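You operate a simulated robot arm through the tools that you are given. There is no shell and no other tool.

You run a simulated robot arm. Do the job below in one go: nothing can be reset, and whatever is moved stays where it is left.

JOB
Check the float switch: run the pump, lift the float till it stops, then switch off.
Fine: plug the pump into X2 with the rig off; selector on RUN; the green key starts it.

Only the result counts: the job must be done as asked and must still hold three seconds after the hand-in. Knocking over, shifting, dropping, spilling or breaking anything else fails it.

ROBOT AND FRAMES
A 7-joint arm with a two-finger gripper, fixed in place. Base frame: the origin is at the foot of the arm, x ahead of it, y to its left, z up; the work surface is at about z = 821. Units: mm, rad, N and s.
With the tool pointing down near the work surface it reaches from about 340 to 720 mm from the base axis. Its first joint turns from -1.152 to 1.152 rad. Payload 2.45 kg.
The TCP is the grasp point between the finger pads, 26 mm short of the fingertips. In the tool frame z runs along the fingers and y along their closing line. The gripper opens to 96 mm. The gripper's body begins 69 mm behind the TCP.
Orientation is that of the tool frame in the base frame, as a unit quaternion [x, y, z, w]. With the fingers straight down and closing along the base's y, the tool's x points along the base's -x, its y along +y and its z along -z.

CONTROLS
- The arm moves only by the tool arm_command. Its argument "steps" is a list of rows, each an object of numbers (a shift or turn left out is 0, a gripper value left out holds the last): "tx", "ty", "tz": the shift along the tool's x, y, z in units of 40 mm (1.0 is 40 mm); "ax", "ay", "az": the turn, a rotation vector about the tool's x, y, z in units of 6 degrees (1.0 is 6 degrees); "jaw": the closure, from 0 (fully open) to 1 (shut). In form: [{"tx": .., "ty": .., "tz": .., "ax": .., "ay": .., "az": .., "jaw": ..}, ...]. A call has 1 to 20 rows; each row shifts and turns the commanded pose from where the row before left it, along the tool's axes as they then stand. A call with a number of a shift or a turn outside -1 to 1 is refused whole. A row lasts 0.2 s, in which the tool goes at most 50 mm and 0.15 rad; a call with a longer step from one row to the next is refused whole, and so is a gripper value outside its range. A pose out of reach is approached as far as the arm can. The call stops where the force on the tool passes 40 N (or 10 N more than at its start, if that is more) or the arm is blocked; 0.2 s more then pass. Each finger halts on what it meets, pressing with about 33 N; the grip force reading is that of the motor and also rises with nothing between the fingers. The clock runs only during rows and for 0.2 s after the last one: add rows that do not move to give the fingers time. The reply holds the time, the measured pose of the TCP, the force on the tool along the base axes, the opening and the grip force, in the units named above and with some noise, with the torque about the TCP (base axes, N m) and any sound that the robot's microphone picked up, and new pictures: "show" is both (left out), scene, wrist or none.
- Cameras (640 x 400 px; columns grow to the right, rows downward): "scene" is fixed at [182.5, -397.3, 1444.8]; the picture's right is [0.61, -0.79, 0.00], its down [-0.46, -0.35, -0.82] and it looks along [0.65, 0.50, -0.58] (base axes); focal length 333 px, centre (320, 200). "wrist" rides on the gripper at [82, 3, -98] in the tool frame; the picture's right is [-0.04, 1.00, 0.00], its down [-0.73, -0.03, -0.68] and it looks along [-0.68, -0.03, 0.73] (tool axes); focal length 256 px, centre (320, 200). There is no depth. A picture from a camera that has moved, and an enlarged one, comes with that camera's place and axes in the base frame and with its lens. The place of the scene camera against the robot may be out by one fixed shift of up to 25 mm in any direction.
- enlarge(camera, box): a new picture of the part [left, top, right, bottom] of that camera's present view, enlarged. No time passes.
- sign_off(): hands the job in; it is judged then, once.

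Nothing tells you positions but the pictures and the camera data. Unless the task says otherwise, let go and move clear before handing in.

The tools are called after "Emit:" as name(argument=value, ...) on one line, values as JSON. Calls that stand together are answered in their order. arm_command: Moves the arm, as the interface text tells. Its arguments: {"type":"object","properties":{"steps":{"type":"array","items":{"type":"object","properties":{"tx":{"type":"number"},"ty":{"type":"number"},"tz":{"type":"number"},"ax":{"type":"number"},"ay":{"type":"number"},"az":{"type":"number"},"jaw":{"type":"number"}}}},"show":{"type":"string","enum":["both","scene","wrist","none"]}},"required":["steps"]} The other tools are called the same way: enlarge (camera, box) takes an enlarged picture of a part of a camera's view; sign_off () hands the job in.

At the start:

```text
clock: 0.0
eef_pos: [428.1, 103.3, 1198.1]
orientation: [0.001, 1.0, 0.0, 0.0]
force: [-0.3, 0.1, -0.9]
ft_torque: [0.02, -0.02, -0.01]
width: 96.0
grip_force: 0.1
```

scene: 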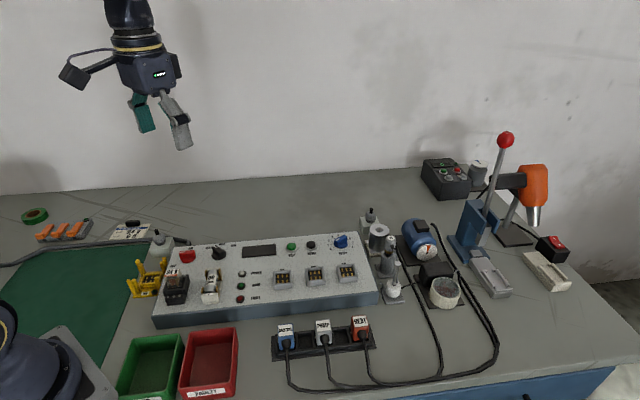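
wrist: 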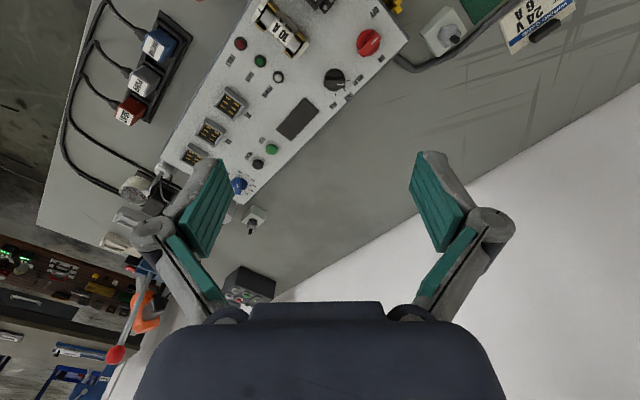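

I see a test rig panel with a red main switch, a selector, keys, three sockets, and three plugs in a parking holder in front of it. I'll enlarge the views to read the labels before moving.

Emit:
enlarge(camera="scene", box=[140, 220, 270, 320])

Emit:
enlarge(camera="scene", box=[230, 225, 390, 325])

Emit:
enlarge(camera="scene", box=[260, 300, 400, 390])

Emit:
enlarge(camera="scene", box=[350, 200, 480, 320])

Emit:
enlarge(camera="wrist", box=[100, 0, 410, 200])

```text
4.00 times, centred on (205, 270) of scene
camera zoom: at [182.5, -397.3, 1444.8], right [0.61, -0.79, 0.0], down [-0.46, -0.35, -0.82], along [0.65, 0.5, -0.58], focal length 1332 px, centre (780, -80)
```

zoom: 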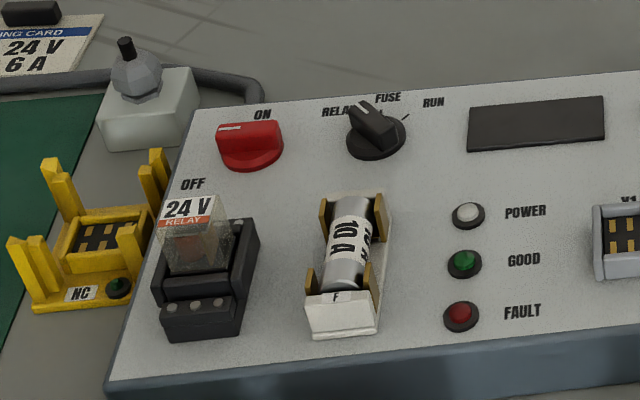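

```text
4.00 times, centred on (310, 275) of scene
camera zoom: at [182.5, -397.3, 1444.8], right [0.61, -0.79, 0.0], down [-0.46, -0.35, -0.82], along [0.65, 0.5, -0.58], focal length 1332 px, centre (360, -100)
```

zoom: 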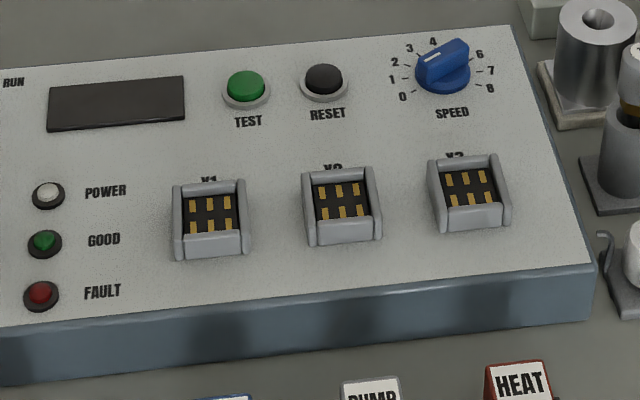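

```text
4.44 times, centred on (330, 345) of scene
camera zoom: at [182.5, -397.3, 1444.8], right [0.61, -0.79, 0.0], down [-0.46, -0.35, -0.82], along [0.65, 0.5, -0.58], focal length 1480 px, centre (276, -444)
```

zoom: 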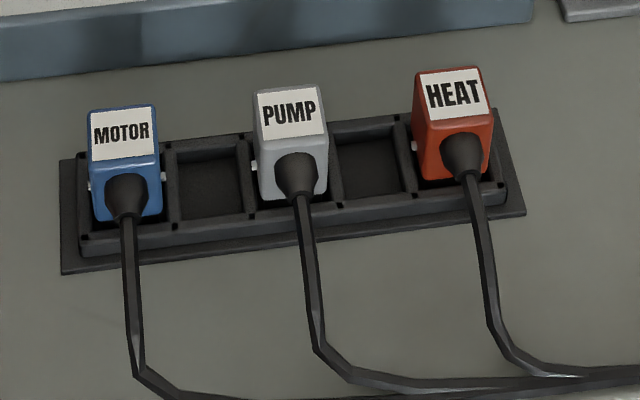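

```text
3.33 times, centred on (415, 260) of scene
camera zoom: at [182.5, -397.3, 1444.8], right [0.61, -0.79, 0.0], down [-0.46, -0.35, -0.82], along [0.65, 0.5, -0.58], focal length 1110 px, centre (3, 0)
```

zoom: 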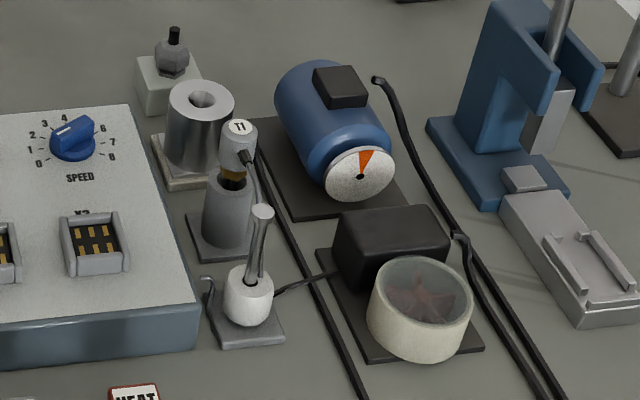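

```text
2.00 times, centred on (255, 100) of wrist
camera zoom: at [347.1, 107.6, 1297.5], right [0.04, 1.0, 0.0], down [0.73, -0.03, 0.68], along [0.68, -0.03, -0.73], focal length 512 px, centre (450, 400)
```

zoom: 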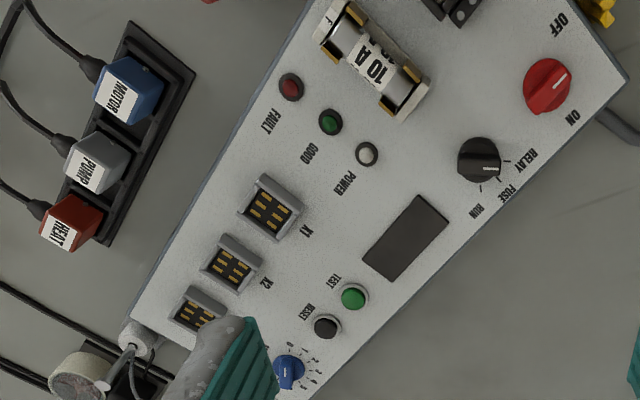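

The rig panel, the three parked plugs (MOTOR, PUMP, HEAT), and the pump with what looks like a float on a stand at the right are visible. The PUMP plug is at roughly (477, -177, 880). I'll move the wrist camera over the panel for a closer look.

Emit:
arm_command(steps=[{"ty": -0.65, "tz": 0.5, "tx": 0.1}, {"ty": -0.65, "tz": 0.5, "tx": 0.1}, {"ty": -0.65, "tz": 0.5, "tx": 0.1}, {"ty": -0.65, "tz": 0.5, "tx": 0.1}, {"ty": -0.65, "tz": 0.5, "tx": 0.1}, {"ty": -0.65, "tz": 0.5, "tx": 0.1}, {}])

```text
clock: 1.6
eef_pos: [404.3, -53.8, 1076.6]
orientation: [0.001, 1.0, 0.0, 0.0]
force: [0.3, -0.3, -0.7]
ft_torque: [0.0, 0.0, 0.01]
width: 96.1
grip_force: 0.0
camera wrist: at [323.6, -49.3, 1176.9], right [0.04, 1.0, 0.0], down [0.73, -0.03, 0.68], along [0.68, -0.03, -0.73], focal length 256 px, centre (320, 200)
```

scene: 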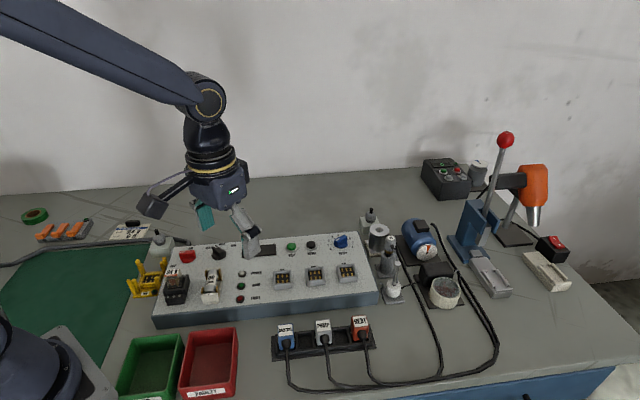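
wrist: 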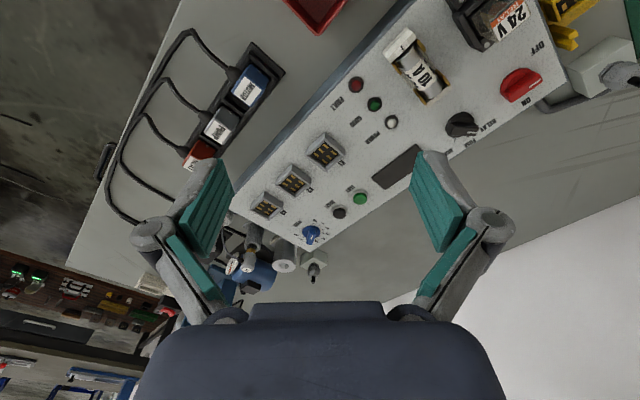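

Emit:
enlarge(camera="wrist", box=[420, 40, 580, 140])

Emit:
enlarge(camera="wrist", box=[240, 110, 400, 210])

Emit:
enlarge(camera="wrist", box=[160, 40, 320, 140])

Emit:
enlarge(camera="wrist", box=[210, 210, 350, 300])

```text
4.00 times, centred on (500, 90) of wrist
camera zoom: at [323.6, -49.3, 1176.9], right [0.04, 1.0, 0.0], down [0.73, -0.03, 0.68], along [0.68, -0.03, -0.73], focal length 1024 px, centre (-400, 640)
```

zoom: 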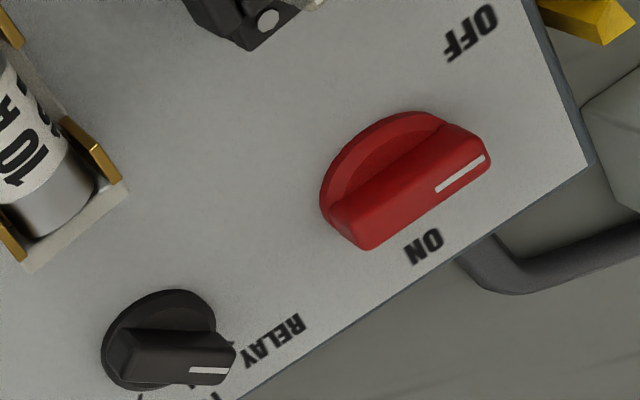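

```text
4.00 times, centred on (320, 160) of wrist
camera zoom: at [323.6, -49.3, 1176.9], right [0.04, 1.0, 0.0], down [0.73, -0.03, 0.68], along [0.68, -0.03, -0.73], focal length 1024 px, centre (320, 360)
```

zoom: 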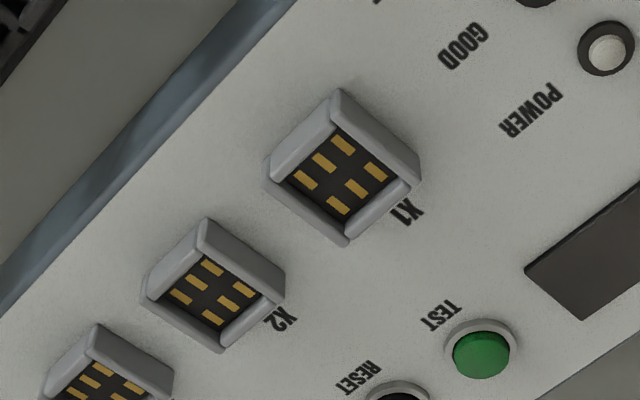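

```text
4.00 times, centred on (240, 90) of wrist
camera zoom: at [323.6, -49.3, 1176.9], right [0.04, 1.0, 0.0], down [0.73, -0.03, 0.68], along [0.68, -0.03, -0.73], focal length 1024 px, centre (640, 640)
```

zoom: 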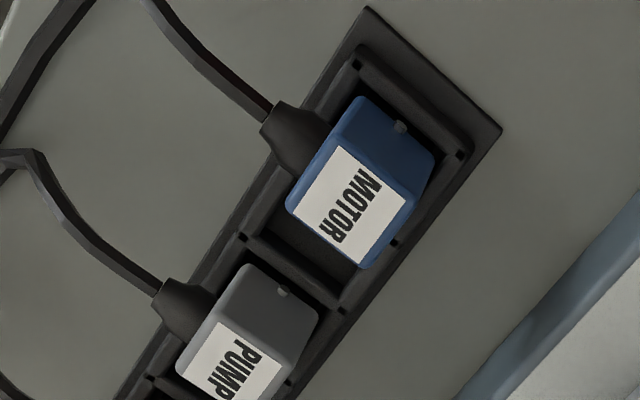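

```text
4.44 times, centred on (280, 255) of wrist
camera zoom: at [323.6, -49.3, 1176.9], right [0.04, 1.0, 0.0], down [0.73, -0.03, 0.68], along [0.68, -0.03, -0.73], focal length 1138 px, centre (498, -44)
```

zoom: 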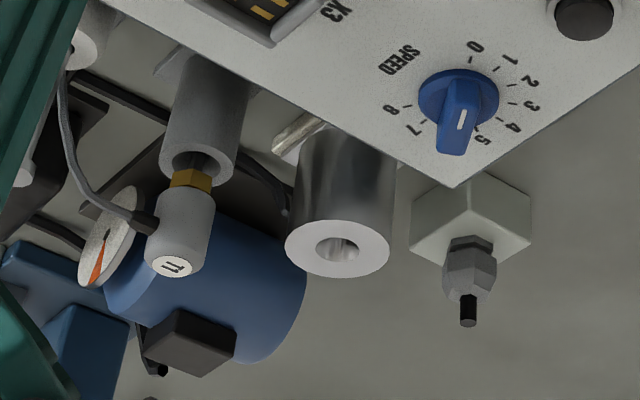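

The rig reads as OFF: the red switch's mark points left to OFF and the lamps are dark. The selector is on RELAY, and X2 sits at about (565, -101, 874) with the rig turned about 45°. I'll turn the tool 45° to match and look at the plug holder from closer.

Emit:
arm_command(steps=[{"az": -1}, {"az": -1}, {"az": -1}, {"az": -1}, {"az": -1}, {"az": -1}, {"az": -1}, {"az": -0.5}, {"tx": 0.449, "ty": -0.51, "tz": 0.366}, {"tx": 0.449, "ty": -0.51, "tz": 0.366}, {"tx": 0.449, "ty": -0.51, "tz": 0.366}, {"tx": 0.449, "ty": -0.51, "tz": 0.366}, {"tx": 0.449, "ty": -0.51, "tz": 0.366}, {"tx": 0.449, "ty": -0.51, "tz": 0.366}, {"tx": 0.449, "ty": -0.51, "tz": 0.366}, {"tx": 0.449, "ty": -0.51, "tz": 0.366}, {}])

```text
clock: 5.2
eef_pos: [416.9, -270.1, 959.7]
orientation: [-0.383, 0.924, 0.0, 0.0]
force: [0.7, 0.0, 0.0]
ft_torque: [0.02, 0.02, 0.02]
width: 96.0
grip_force: 0.1
camera wrist: at [357.4, -324.1, 1059.4], right [-0.68, 0.73, 0.0], down [0.54, 0.5, 0.68], along [0.5, 0.46, -0.73], focal length 256 px, centre (320, 200)
```

scene: 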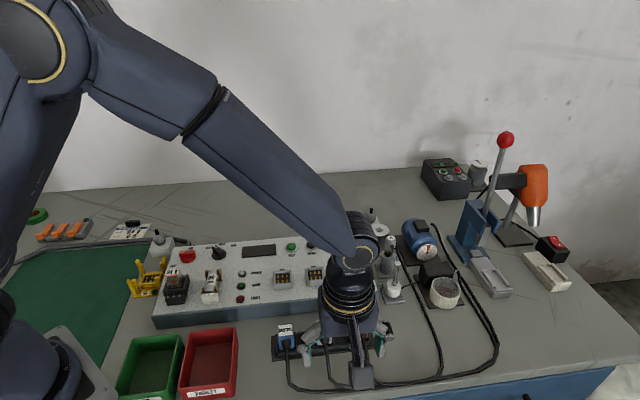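
wrist: 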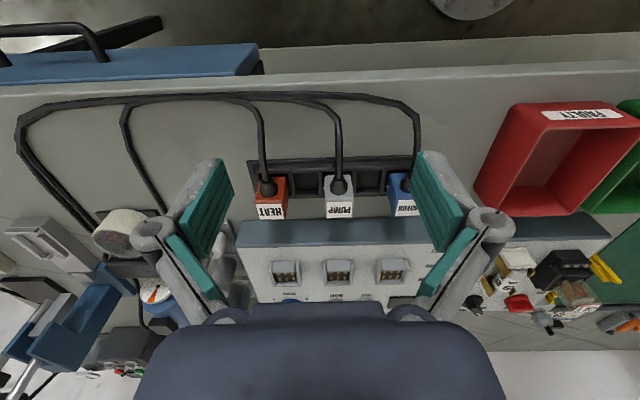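

The view is now lined up with the rig. I'll enlarge the plugs and sockets to measure them.

Emit:
enlarge(camera="wrist", box=[240, 140, 432, 260])

Emit:
enlarge(camera="wrist", box=[240, 220, 432, 340])

Emit:
enlarge(camera="wrist", box=[440, 220, 632, 340])

Emit:
enlarge(camera="wrist", box=[40, 190, 232, 310])

```text
3.33 times, centred on (336, 200) of wrist
camera zoom: at [357.4, -324.1, 1059.4], right [-0.68, 0.73, 0.0], down [0.54, 0.5, 0.68], along [0.5, 0.46, -0.73], focal length 853 px, centre (267, 200)
```

zoom: 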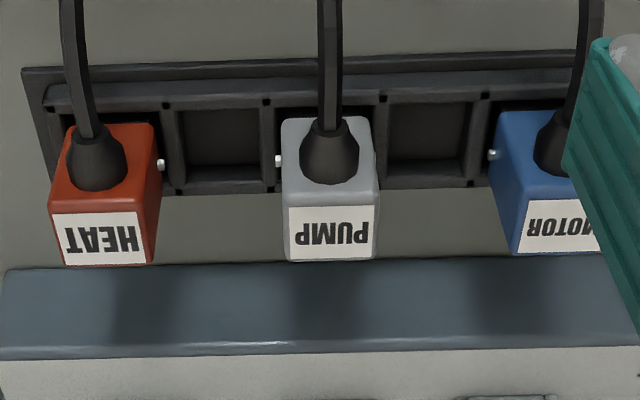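

```text
3.33 times, centred on (336, 280) of wrist
camera zoom: at [357.4, -324.1, 1059.4], right [-0.68, 0.73, 0.0], down [0.54, 0.5, 0.68], along [0.5, 0.46, -0.73], focal length 853 px, centre (267, -67)
```

zoom: 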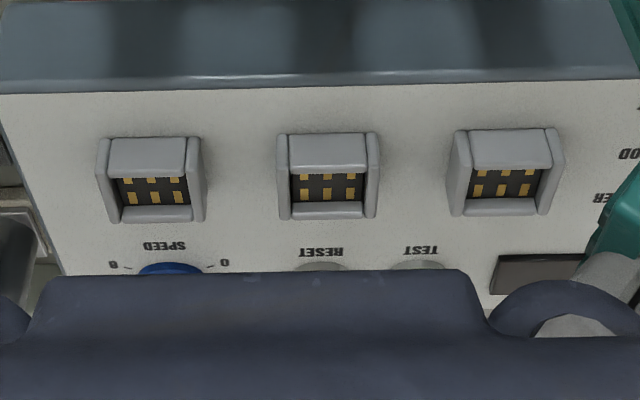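

```text
3.33 times, centred on (536, 280) of wrist
camera zoom: at [357.4, -324.1, 1059.4], right [-0.68, 0.73, 0.0], down [0.54, 0.5, 0.68], along [0.5, 0.46, -0.73], focal length 853 px, centre (-400, -67)
```

zoom: 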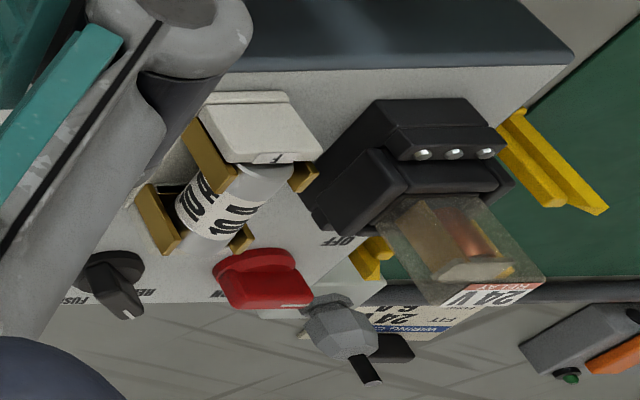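

```text
3.33 times, centred on (136, 250) of wrist
camera zoom: at [357.4, -324.1, 1059.4], right [-0.68, 0.73, 0.0], down [0.54, 0.5, 0.68], along [0.5, 0.46, -0.73], focal length 853 px, centre (933, 33)
```

zoom: 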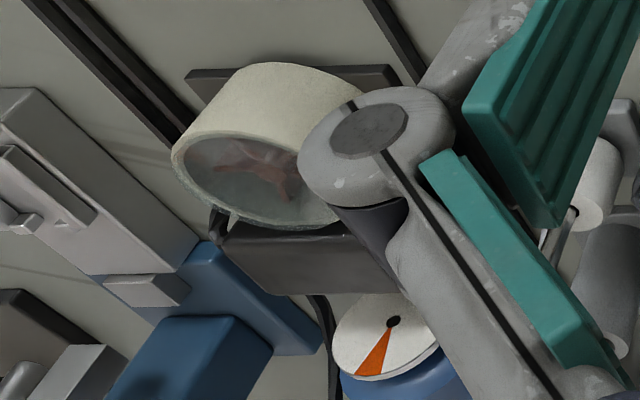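

The PUMP plug's top is at about (477, -187, 878), and it has small side nubs and a cable boot on its front. X2 is at about (564, -100, 880). I'll go above the plug with the fingers open on its left and right sides for a closer look.

Emit:
arm_command(steps=[{"tx": -0.63, "ty": 0.1, "tz": 0.09}, {"tx": -0.63, "ty": 0.1, "tz": 0.09}, {"tx": -0.63, "ty": 0.1, "tz": 0.09}, {"tx": -0.63, "ty": 0.1, "tz": 0.09}, {}])

Emit:
enlarge(camera="wrist", box=[240, 130, 432, 250])

Emit:
enlarge(camera="scene", box=[260, 270, 420, 370])

```text
clock: 6.4
eef_pos: [479.1, -188.1, 946.8]
orientation: [-0.382, 0.924, 0.0, 0.0]
force: [-0.4, 1.0, 1.2]
ft_torque: [0.01, -0.02, -0.01]
width: 96.0
grip_force: 0.1
camera wrist: at [419.4, -242.3, 1045.9], right [-0.68, 0.73, 0.0], down [0.54, 0.5, 0.68], along [0.5, 0.46, -0.73], focal length 256 px, centre (320, 200)
```

scene: 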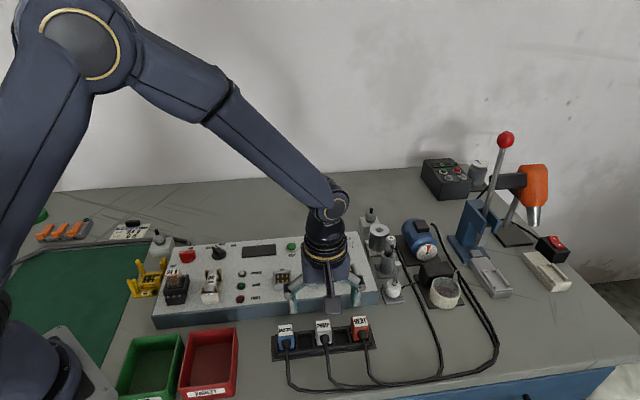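
wrist: 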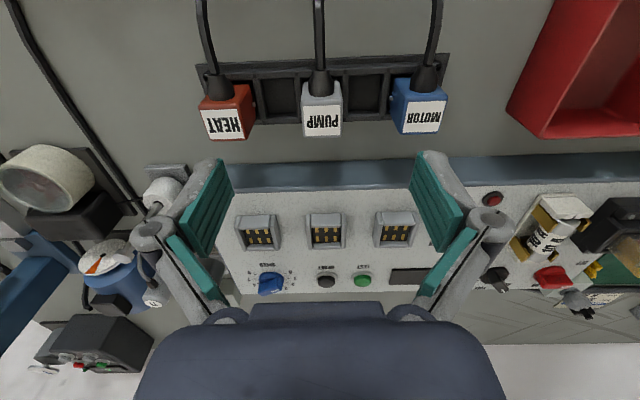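

```text
3.33 times, centred on (336, 190) of wrist
camera zoom: at [419.4, -242.3, 1045.9], right [-0.68, 0.73, 0.0], down [0.54, 0.5, 0.68], along [0.5, 0.46, -0.73], focal length 853 px, centre (267, 233)
```

zoom: 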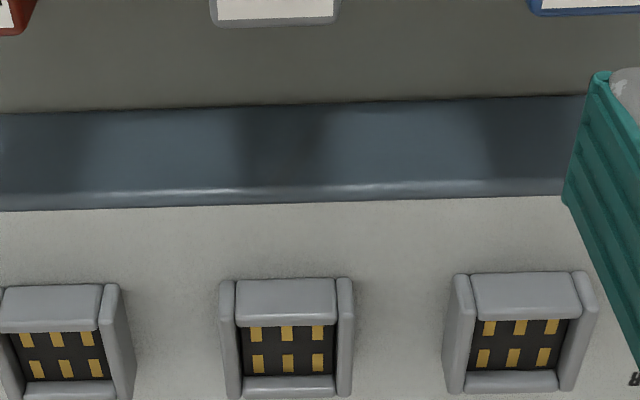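

```text
4.00 times, centred on (340, 320) of scene
camera zoom: at [182.6, -397.3, 1444.8], right [0.61, -0.79, 0.0], down [-0.46, -0.35, -0.82], along [0.65, 0.5, -0.58], focal length 1332 px, centre (240, -280)
```

zoom: 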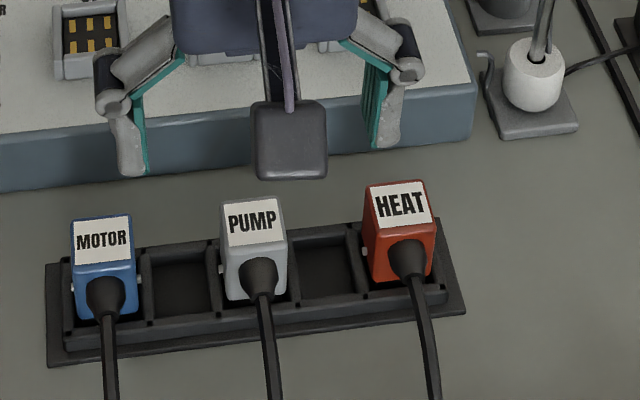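

Emit:
enlarge(camera="wrist", box=[265, 60, 377, 130])

Emit:
enlarge(camera="wrist", box=[290, 200, 370, 250])

Emit:
enlarge(camera="scene", box=[375, 250, 455, 300])

```text
5.71 times, centred on (321, 95) of wrist
camera zoom: at [419.4, -242.3, 1045.9], right [-0.68, 0.73, 0.0], down [0.54, 0.5, 0.68], along [0.5, 0.46, -0.73], focal length 1463 px, centre (314, 800)
```

zoom: 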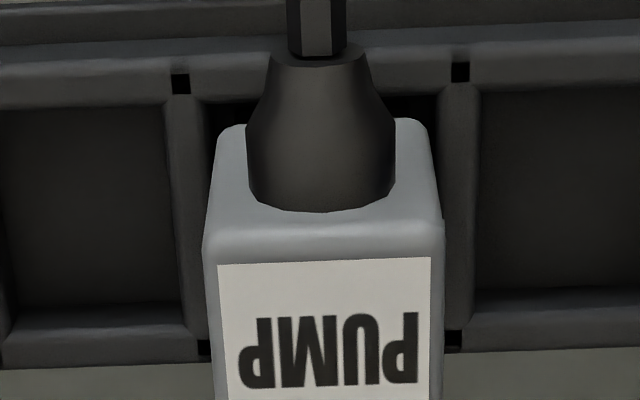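

```text
8.00 times, centred on (330, 225) of wrist
camera zoom: at [419.4, -242.3, 1045.9], right [-0.68, 0.73, 0.0], down [0.54, 0.5, 0.68], along [0.5, 0.46, -0.73], focal length 2048 px, centre (240, 0)
```

zoom: 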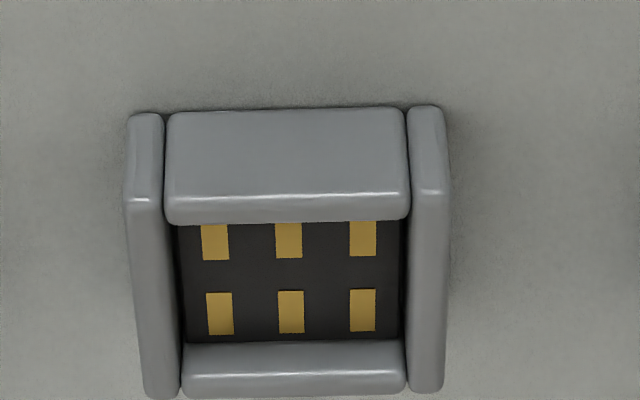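

```text
8.00 times, centred on (415, 275) of scene
camera zoom: at [182.6, -397.3, 1444.8], right [0.61, -0.79, 0.0], down [-0.46, -0.35, -0.82], along [0.65, 0.5, -0.58], focal length 2665 px, centre (-440, -400)
```

zoom: 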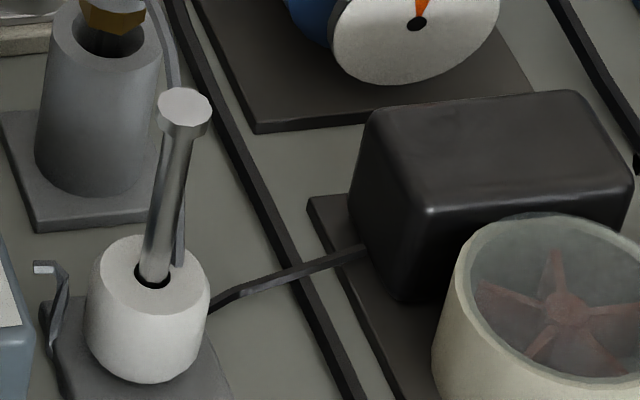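

The plug is directly under the tool, and its neighbours are about 70 mm away on each side. I'll part-close the jaws so the fingers clear the neighbouring plugs, then go down over the PUMP plug.

Emit:
arm_command(steps=[{"jaw": 0.42, "tx": 0.02}, {"jaw": 0.42}, {"jaw": 0.42}, {"jaw": 0.42, "tz": 0.4}, {"jaw": 0.42, "tz": 0.4}, {}])

Emit:
enlarge(camera="wrist", box=[225, 70, 417, 190])

Emit:
enlarge(camera="scene", box=[260, 270, 420, 370])

```text
clock: 7.8
eef_pos: [477.6, -186.9, 913.7]
orientation: [-0.382, 0.924, 0.0, 0.0]
force: [-0.7, -0.9, 0.1]
ft_torque: [0.01, -0.02, -0.03]
width: 55.6
grip_force: 0.1
camera wrist: at [417.7, -241.9, 1013.8], right [-0.68, 0.73, 0.0], down [0.54, 0.5, 0.68], along [0.5, 0.46, -0.73], focal length 256 px, centre (320, 200)
```

scene: 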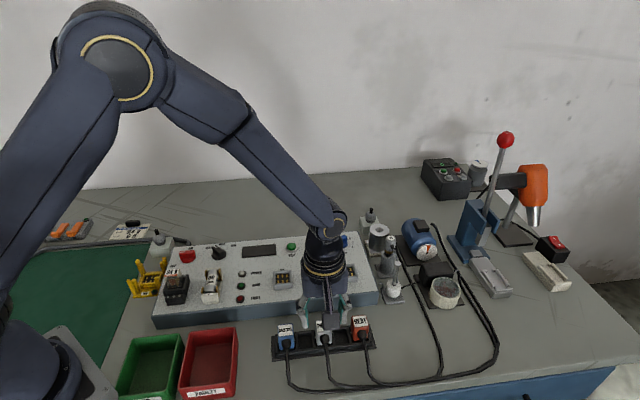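
wrist: 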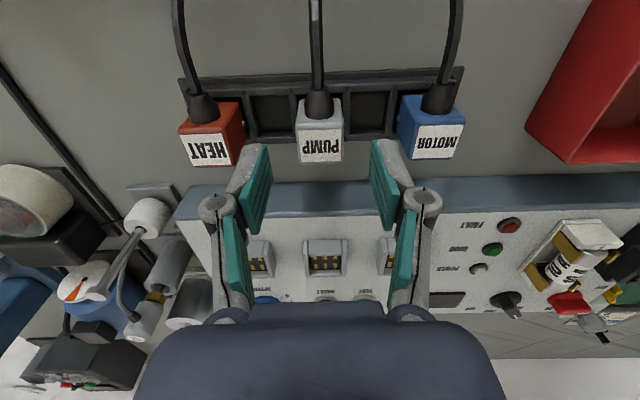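

```text
3.33 times, centred on (321, 130) of wrist
camera zoom: at [417.7, -241.9, 1013.8], right [-0.68, 0.73, 0.0], down [0.54, 0.5, 0.68], along [0.5, 0.46, -0.73], focal length 853 px, centre (317, 433)
```

zoom: 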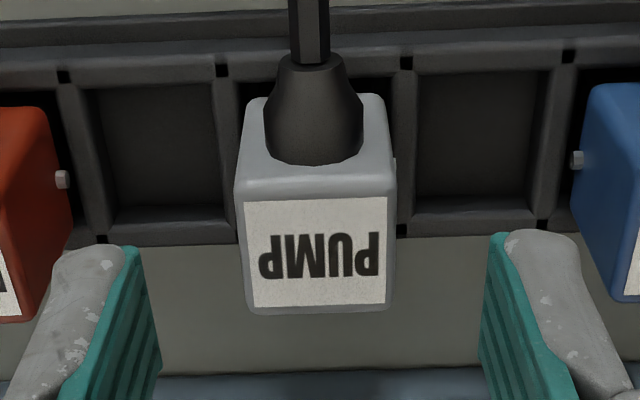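

```text
4.00 times, centred on (340, 320) of scene
camera zoom: at [182.5, -397.3, 1444.8], right [0.61, -0.79, 0.0], down [-0.46, -0.35, -0.82], along [0.65, 0.5, -0.58], focal length 1332 px, centre (240, -280)
```

zoom: 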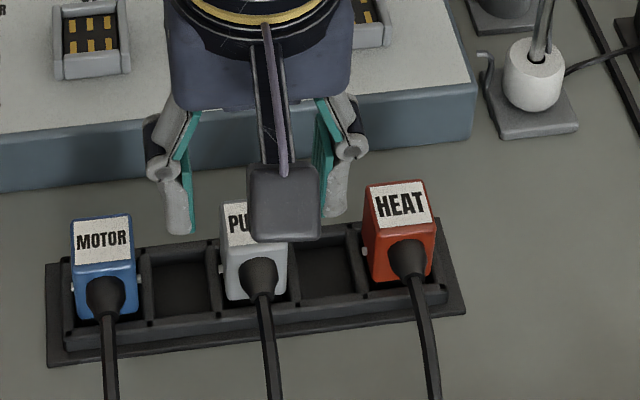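

The fingers straddle the plug evenly, and its side nubs sit low at about z 844. I'll go down so the fingertips stay above the nubs, then close on the plug.

Emit:
arm_command(steps=[{"tz": 0.3}, {"tz": 0.3}, {"tz": 0.24, "ty": -0.015}, {}, {"jaw": 0.6}, {"jaw": 0.7}, {"jaw": 0.8}, {"jaw": 0.8}, {"jaw": 0.8}])

Emit:
enlarge(camera="wrist", box=[225, 90, 417, 210])

```text
clock: 9.8
eef_pos: [476.6, -188.9, 881.2]
orientation: [-0.383, 0.924, 0.0, 0.0]
force: [1.2, 0.0, -0.1]
ft_torque: [0.02, 0.0, 0.01]
width: 28.1
grip_force: 32.9
camera wrist: at [417.4, -243.1, 980.8], right [-0.68, 0.73, 0.0], down [0.54, 0.5, 0.68], along [0.5, 0.46, -0.73], focal length 256 px, centre (320, 200)
```

scene: 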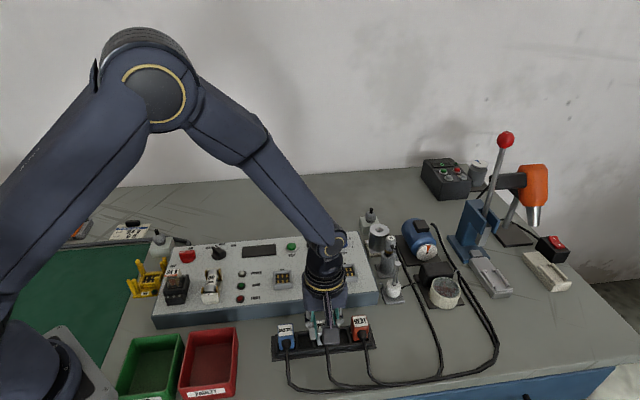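
wrist: 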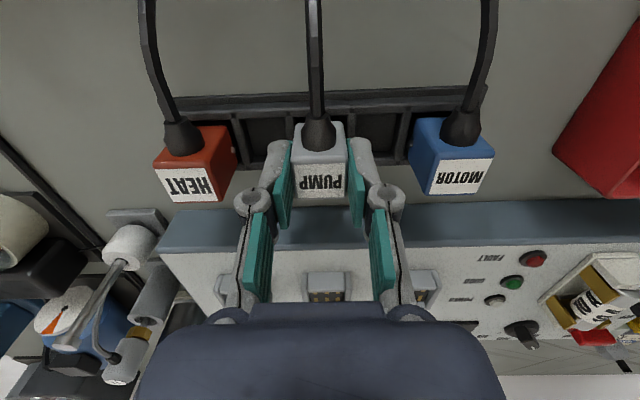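

```text
3.33 times, centred on (321, 150) of wrist
camera zoom: at [417.4, -243.1, 980.8], right [-0.68, 0.73, 0.0], down [0.54, 0.5, 0.68], along [0.5, 0.46, -0.73], focal length 853 px, centre (317, 367)
```

zoom: 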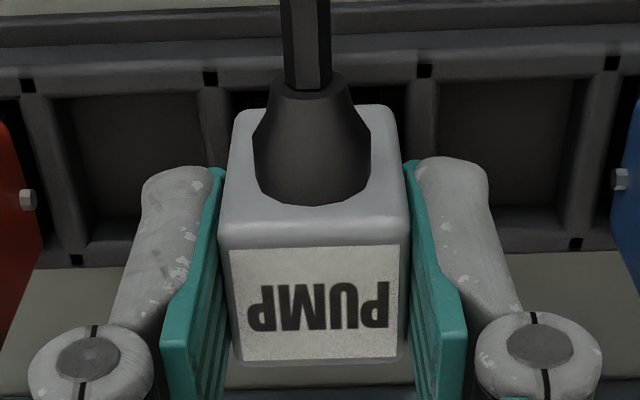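

The plug is gripped at 28 mm. I'll lift it straight up out of the holder.

Emit:
arm_command(steps=[{"tz": -0.2}, {"tz": -0.3}, {"tz": -0.4}, {"tz": -0.4}, {"tz": -0.4}, {"tz": -0.4}, {"tz": -0.1}, {}])

Emit:
enlarge(camera="scene", box=[260, 250, 420, 350])

Emit:
enlarge(camera="wrist", box=[225, 90, 417, 210])

```text
clock: 11.6
eef_pos: [478.6, -187.4, 967.7]
orientation: [-0.383, 0.924, 0.001, 0.0]
force: [1.3, 0.0, -1.4]
ft_torque: [0.02, 0.02, -0.01]
width: 28.4
grip_force: 33.1
camera wrist: at [418.1, -242.4, 1067.5], right [-0.68, 0.73, 0.0], down [0.54, 0.5, 0.68], along [0.5, 0.46, -0.73], focal length 256 px, centre (320, 200)
```

scene: 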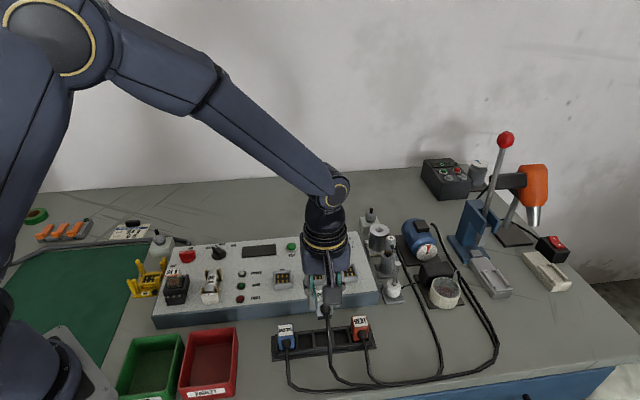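
wrist: 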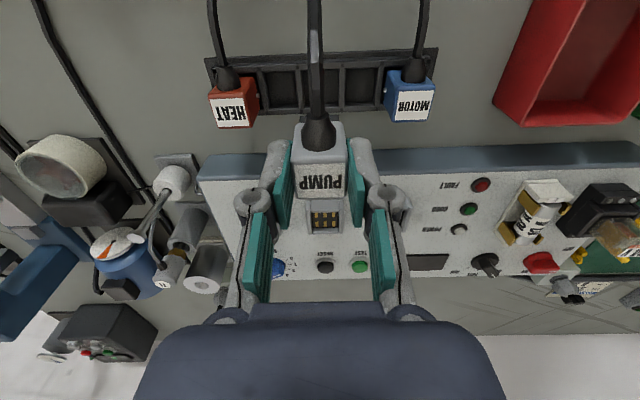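

```text
4.00 times, centred on (340, 300) of scene
camera zoom: at [182.6, -397.3, 1444.8], right [0.61, -0.79, 0.0], down [-0.46, -0.35, -0.82], along [0.65, 0.5, -0.58], focal length 1332 px, centre (240, -200)
```

zoom: 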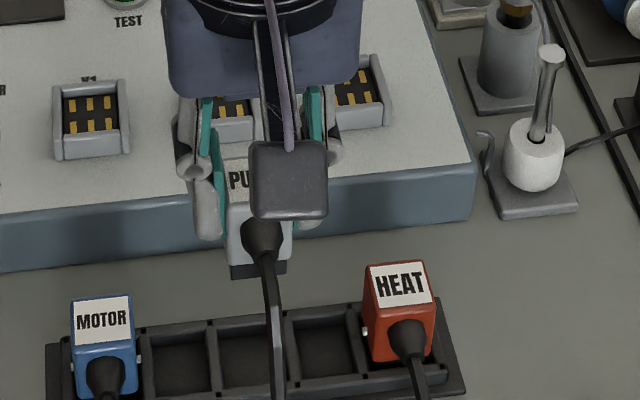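

```text
3.33 times, centred on (321, 150) of wrist
camera zoom: at [418.1, -242.4, 1067.5], right [-0.68, 0.73, 0.0], down [0.54, 0.5, 0.68], along [0.5, 0.46, -0.73], focal length 853 px, centre (317, 367)
```

zoom: 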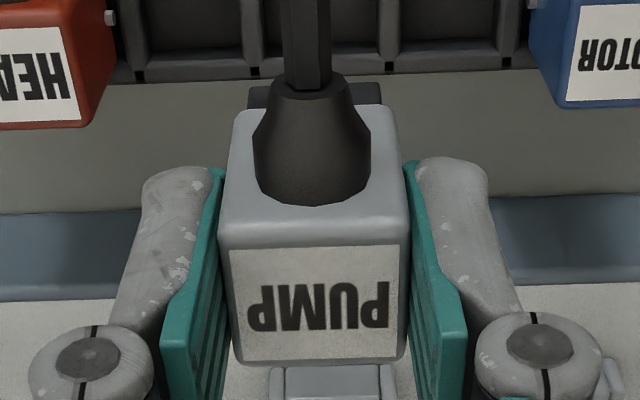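

The plug is out, with its dark contact block showing at the bottom. I'll carry it over X2 and hover high to measure how they line up.

Emit:
arm_command(steps=[{"tz": -0.35}, {"tz": -0.35}, {"tx": -0.54}, {"tx": -0.55}, {"tx": -0.55}, {"tx": -0.55}, {"tx": -0.55}, {}, {}])

Emit:
enlarge(camera="wrist", box=[260, 60, 388, 140])

Emit:
enlarge(camera="scene", box=[240, 220, 400, 320])

```text
clock: 13.6
eef_pos: [554.6, -109.5, 997.1]
orientation: [-0.383, 0.924, 0.001, 0.0]
force: [0.2, 0.1, -1.7]
ft_torque: [-0.03, 0.03, -0.01]
width: 28.0
grip_force: 32.9
camera wrist: at [495.0, -163.9, 1096.6], right [-0.68, 0.73, 0.0], down [0.54, 0.5, 0.68], along [0.5, 0.46, -0.73], focal length 256 px, centre (320, 200)
```

scene: 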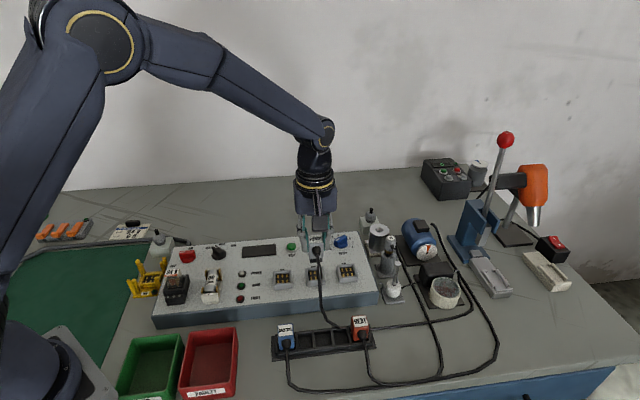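
wrist: 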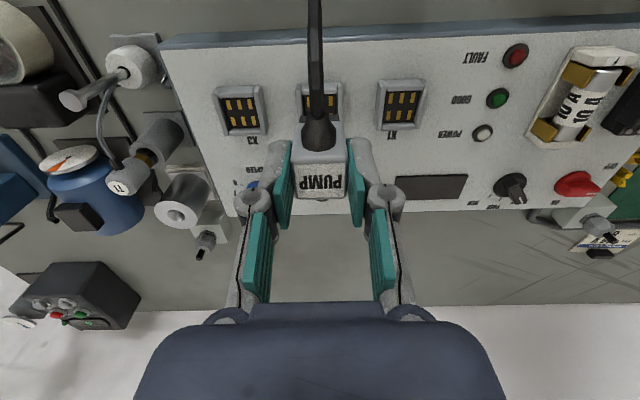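

```text
5.00 times, centred on (324, 100) of wrist
camera zoom: at [495.0, -163.9, 1096.6], right [-0.68, 0.73, 0.0], down [0.54, 0.5, 0.68], along [0.5, 0.46, -0.73], focal length 1280 px, centre (300, 700)
```

zoom: 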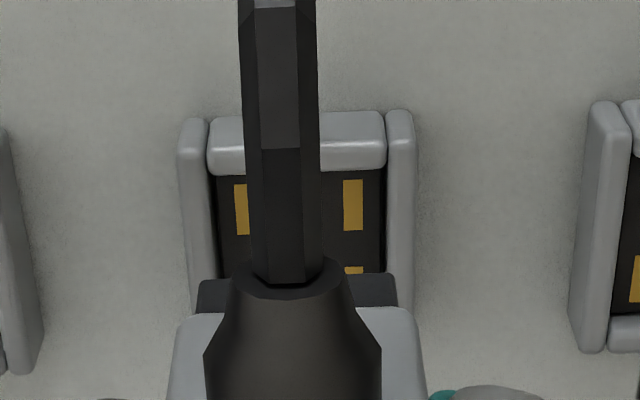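

```text
4.00 times, centred on (320, 270) of scene
camera zoom: at [182.6, -397.3, 1444.8], right [0.61, -0.79, 0.0], down [-0.46, -0.35, -0.82], along [0.65, 0.5, -0.58], focal length 1332 px, centre (320, -80)
```

zoom: 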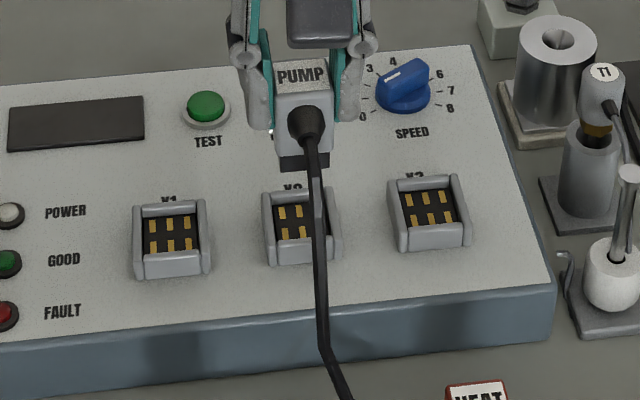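

From this hover X2 looks slightly ahead of the plug. I'll enlarge X1 and X3, which are fully visible, to pin down the socket line precisely.

Emit:
enlarge(camera="wrist", box=[365, 65, 445, 145])

Emit:
enlarge(camera="wrist", box=[200, 70, 280, 150])

Emit:
enlarge(camera="wrist", box=[280, 110, 360, 210])

```text
5.00 times, centred on (405, 105) of wrist
camera zoom: at [495.0, -163.9, 1096.6], right [-0.68, 0.73, 0.0], down [0.54, 0.5, 0.68], along [0.5, 0.46, -0.73], focal length 1280 px, centre (-105, 675)
```

zoom: 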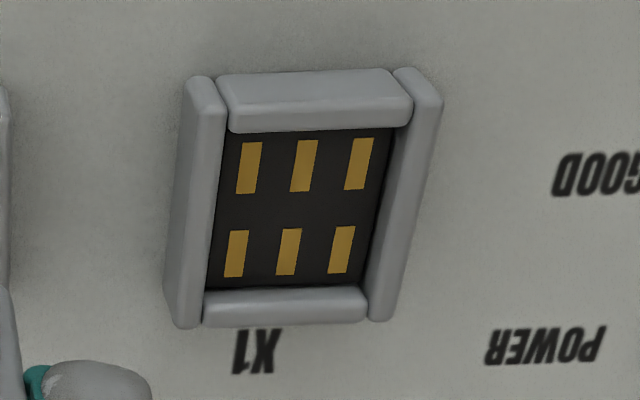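

```text
5.00 times, centred on (240, 110) of wrist
camera zoom: at [495.0, -163.9, 1096.6], right [-0.68, 0.73, 0.0], down [0.54, 0.5, 0.68], along [0.5, 0.46, -0.73], focal length 1280 px, centre (720, 650)
```

zoom: 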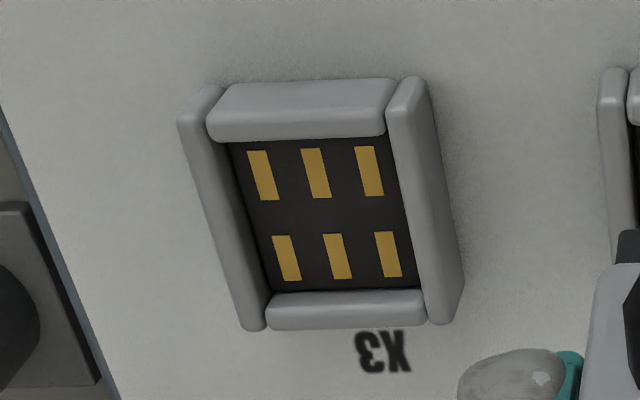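

```text
4.00 times, centred on (320, 160) of wrist
camera zoom: at [495.0, -163.9, 1096.6], right [-0.68, 0.73, 0.0], down [0.54, 0.5, 0.68], along [0.5, 0.46, -0.73], focal length 1024 px, centre (320, 360)
```

zoom: 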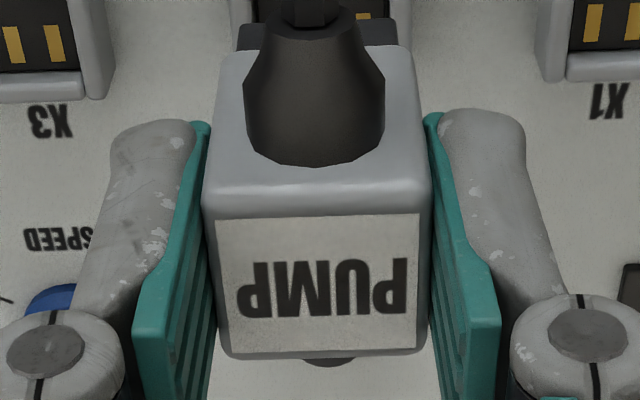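

X2's centre works out about 12 mm further up the panel than the plug, with the sideways offset within 1 mm. I'll shift there and come down to just above the socket, then check.

Emit:
arm_command(steps=[{"tx": -0.3}, {"tz": 0.4}, {"tz": 0.4}, {"tz": 0.35}, {}, {}])

Emit:
enlarge(camera="wrist", box=[256, 70, 384, 150])

Emit:
enlarge(camera="scene", box=[280, 230, 360, 300])

```text
clock: 15.0
eef_pos: [564.4, -100.9, 952.9]
orientation: [-0.383, 0.924, 0.0, 0.001]
force: [-0.5, 0.7, -1.6]
ft_torque: [-0.03, 0.02, -0.01]
width: 28.2
grip_force: 32.8
camera wrist: at [504.2, -155.9, 1051.2], right [-0.68, 0.73, 0.0], down [0.54, 0.5, 0.68], along [0.5, 0.46, -0.73], focal length 256 px, centre (320, 200)
```

scene: 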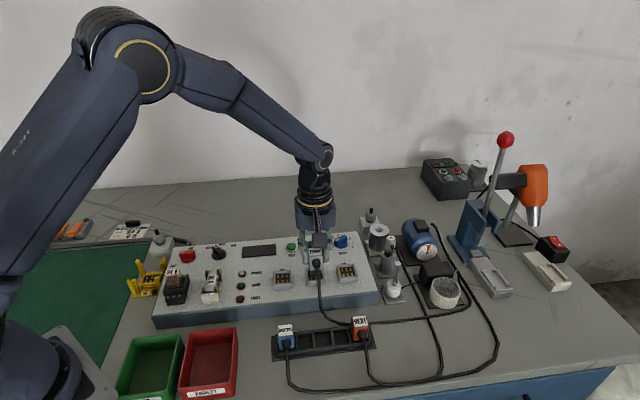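
wrist: 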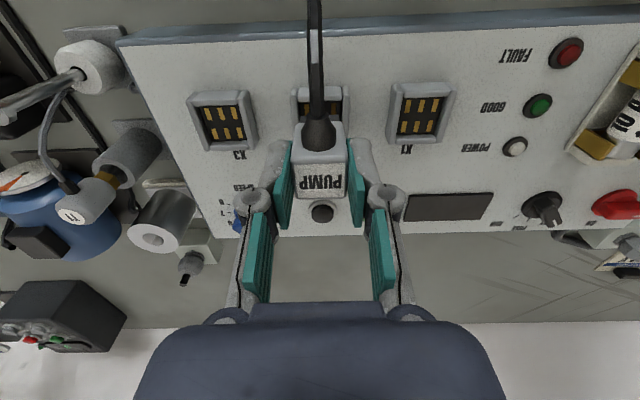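

```text
5.00 times, centred on (320, 110) of wrist
camera zoom: at [504.2, -155.9, 1051.2], right [-0.68, 0.73, 0.0], down [0.54, 0.5, 0.68], along [0.5, 0.46, -0.73], focal length 1280 px, centre (320, 650)
```

zoom: 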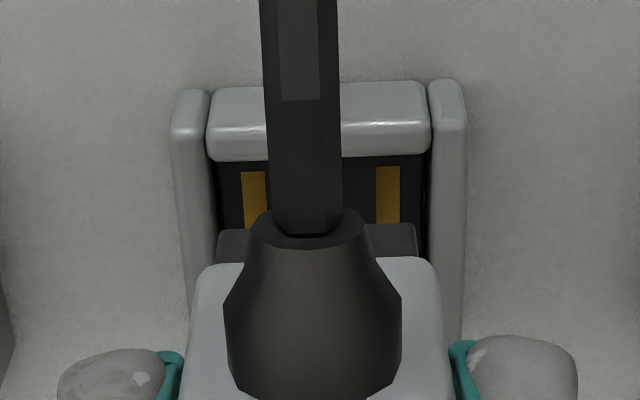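

```text
5.71 times, centred on (320, 265) of scene
camera zoom: at [182.6, -397.3, 1444.8], right [0.61, -0.79, 0.0], down [-0.46, -0.35, -0.82], along [0.65, 0.5, -0.58], focal length 1903 px, centre (320, -171)
```

zoom: 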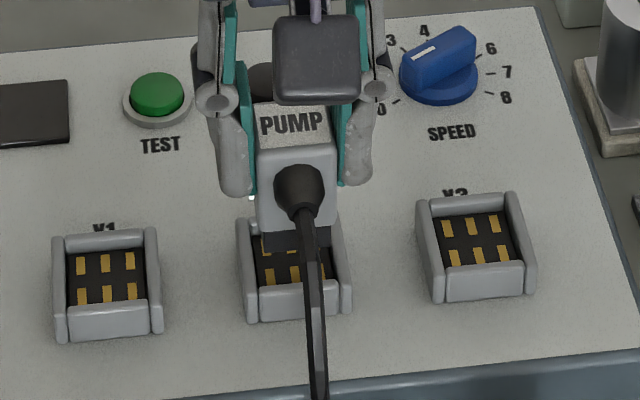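

Emit:
enlarge(camera="wrist", box=[375, 70, 465, 160])

Emit:
enlarge(camera="wrist", box=[180, 75, 270, 165])

```text
4.44 times, centred on (420, 115) of wrist
camera zoom: at [504.2, -155.9, 1051.2], right [-0.68, 0.73, 0.0], down [0.54, 0.5, 0.68], along [0.5, 0.46, -0.73], focal length 1138 px, centre (-124, 578)
```

zoom: 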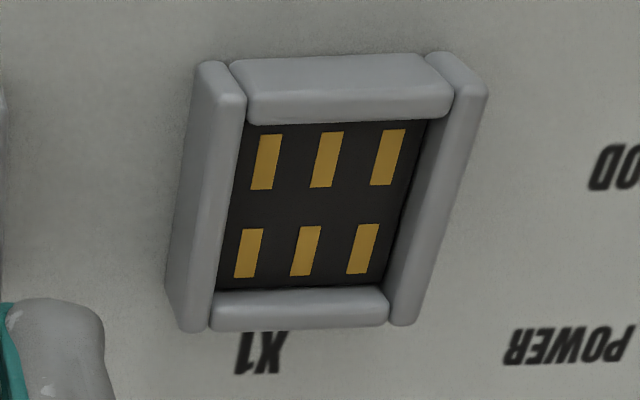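

```text
4.44 times, centred on (225, 120) of wrist
camera zoom: at [504.2, -155.9, 1051.2], right [-0.68, 0.73, 0.0], down [0.54, 0.5, 0.68], along [0.5, 0.46, -0.73], focal length 1138 px, centre (742, 556)
```

zoom: 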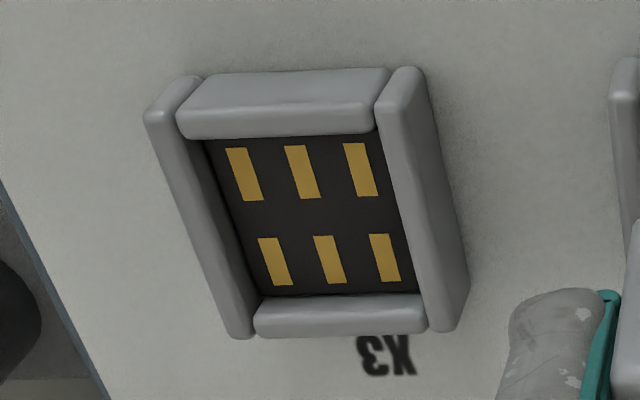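

Plug and socket centres agree within about half a millimetre. I'll lower it slowly into X2 and watch the force.

Emit:
arm_command(steps=[{"tz": 0.1, "ty": 0.01, "tx": 0.005}, {"tz": 0.1}, {"tz": 0.05}, {"tz": 0.05}, {"tz": 0.05}, {"tz": 0.05}, {}])

Emit:
enlarge(camera="wrist", box=[256, 70, 384, 150])

Emit:
enlarge(camera="scene", box=[280, 230, 360, 300])

```text
clock: 16.6
eef_pos: [563.3, -101.0, 936.4]
orientation: [-0.383, 0.924, 0.0, -0.001]
force: [0.1, 0.3, 0.0]
ft_torque: [-0.03, -0.01, 0.0]
width: 28.3
grip_force: 32.5
camera wrist: at [503.8, -155.6, 1035.4], right [-0.68, 0.73, 0.0], down [0.54, 0.5, 0.68], along [0.5, 0.46, -0.73], focal length 256 px, centre (320, 200)
```

scene: 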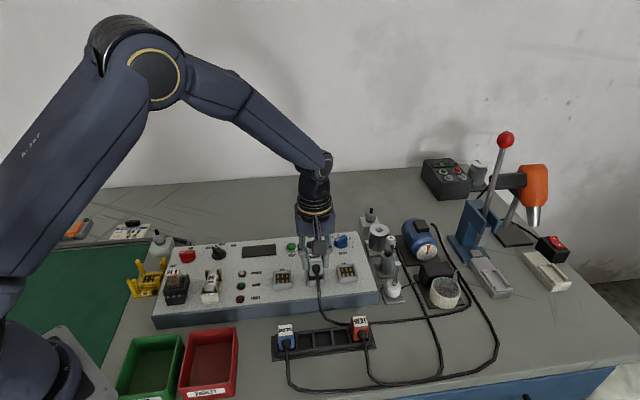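
wrist: 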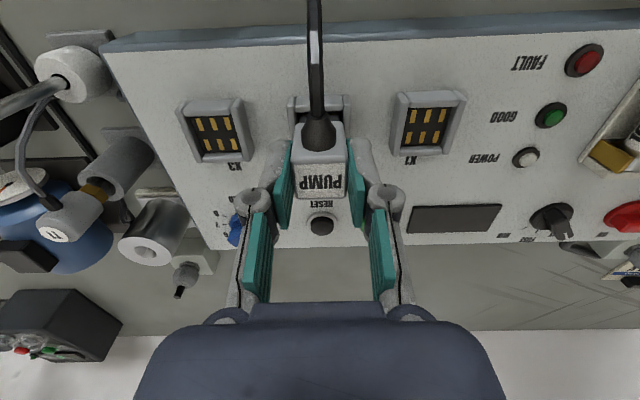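

```text
5.00 times, centred on (320, 110) of wrist
camera zoom: at [503.8, -155.6, 1035.4], right [-0.68, 0.73, 0.0], down [0.54, 0.5, 0.68], along [0.5, 0.46, -0.73], focal length 1280 px, centre (320, 650)
```

zoom: 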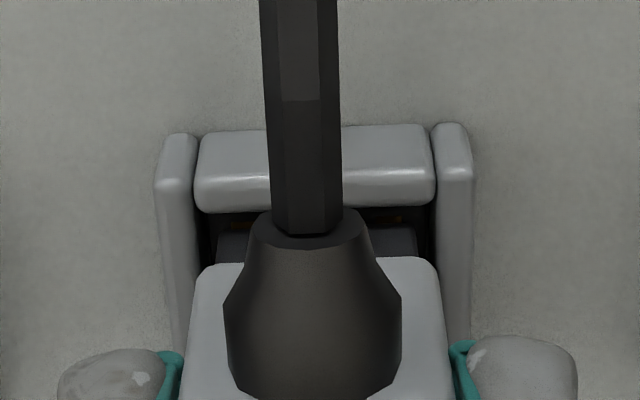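

```text
5.71 times, centred on (320, 265) of scene
camera zoom: at [182.6, -397.3, 1444.8], right [0.61, -0.79, 0.0], down [-0.46, -0.35, -0.82], along [0.65, 0.5, -0.58], focal length 1903 px, centre (320, -171)
```

zoom: 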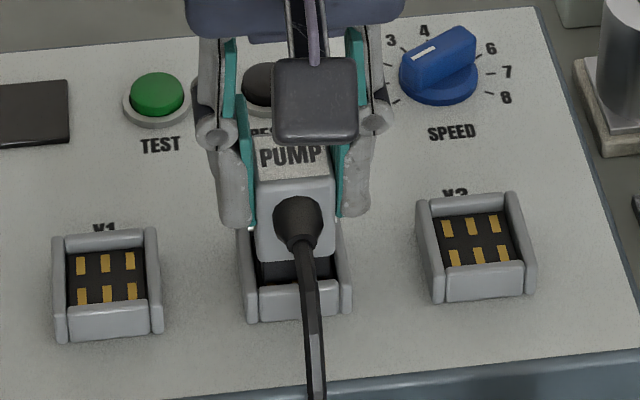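

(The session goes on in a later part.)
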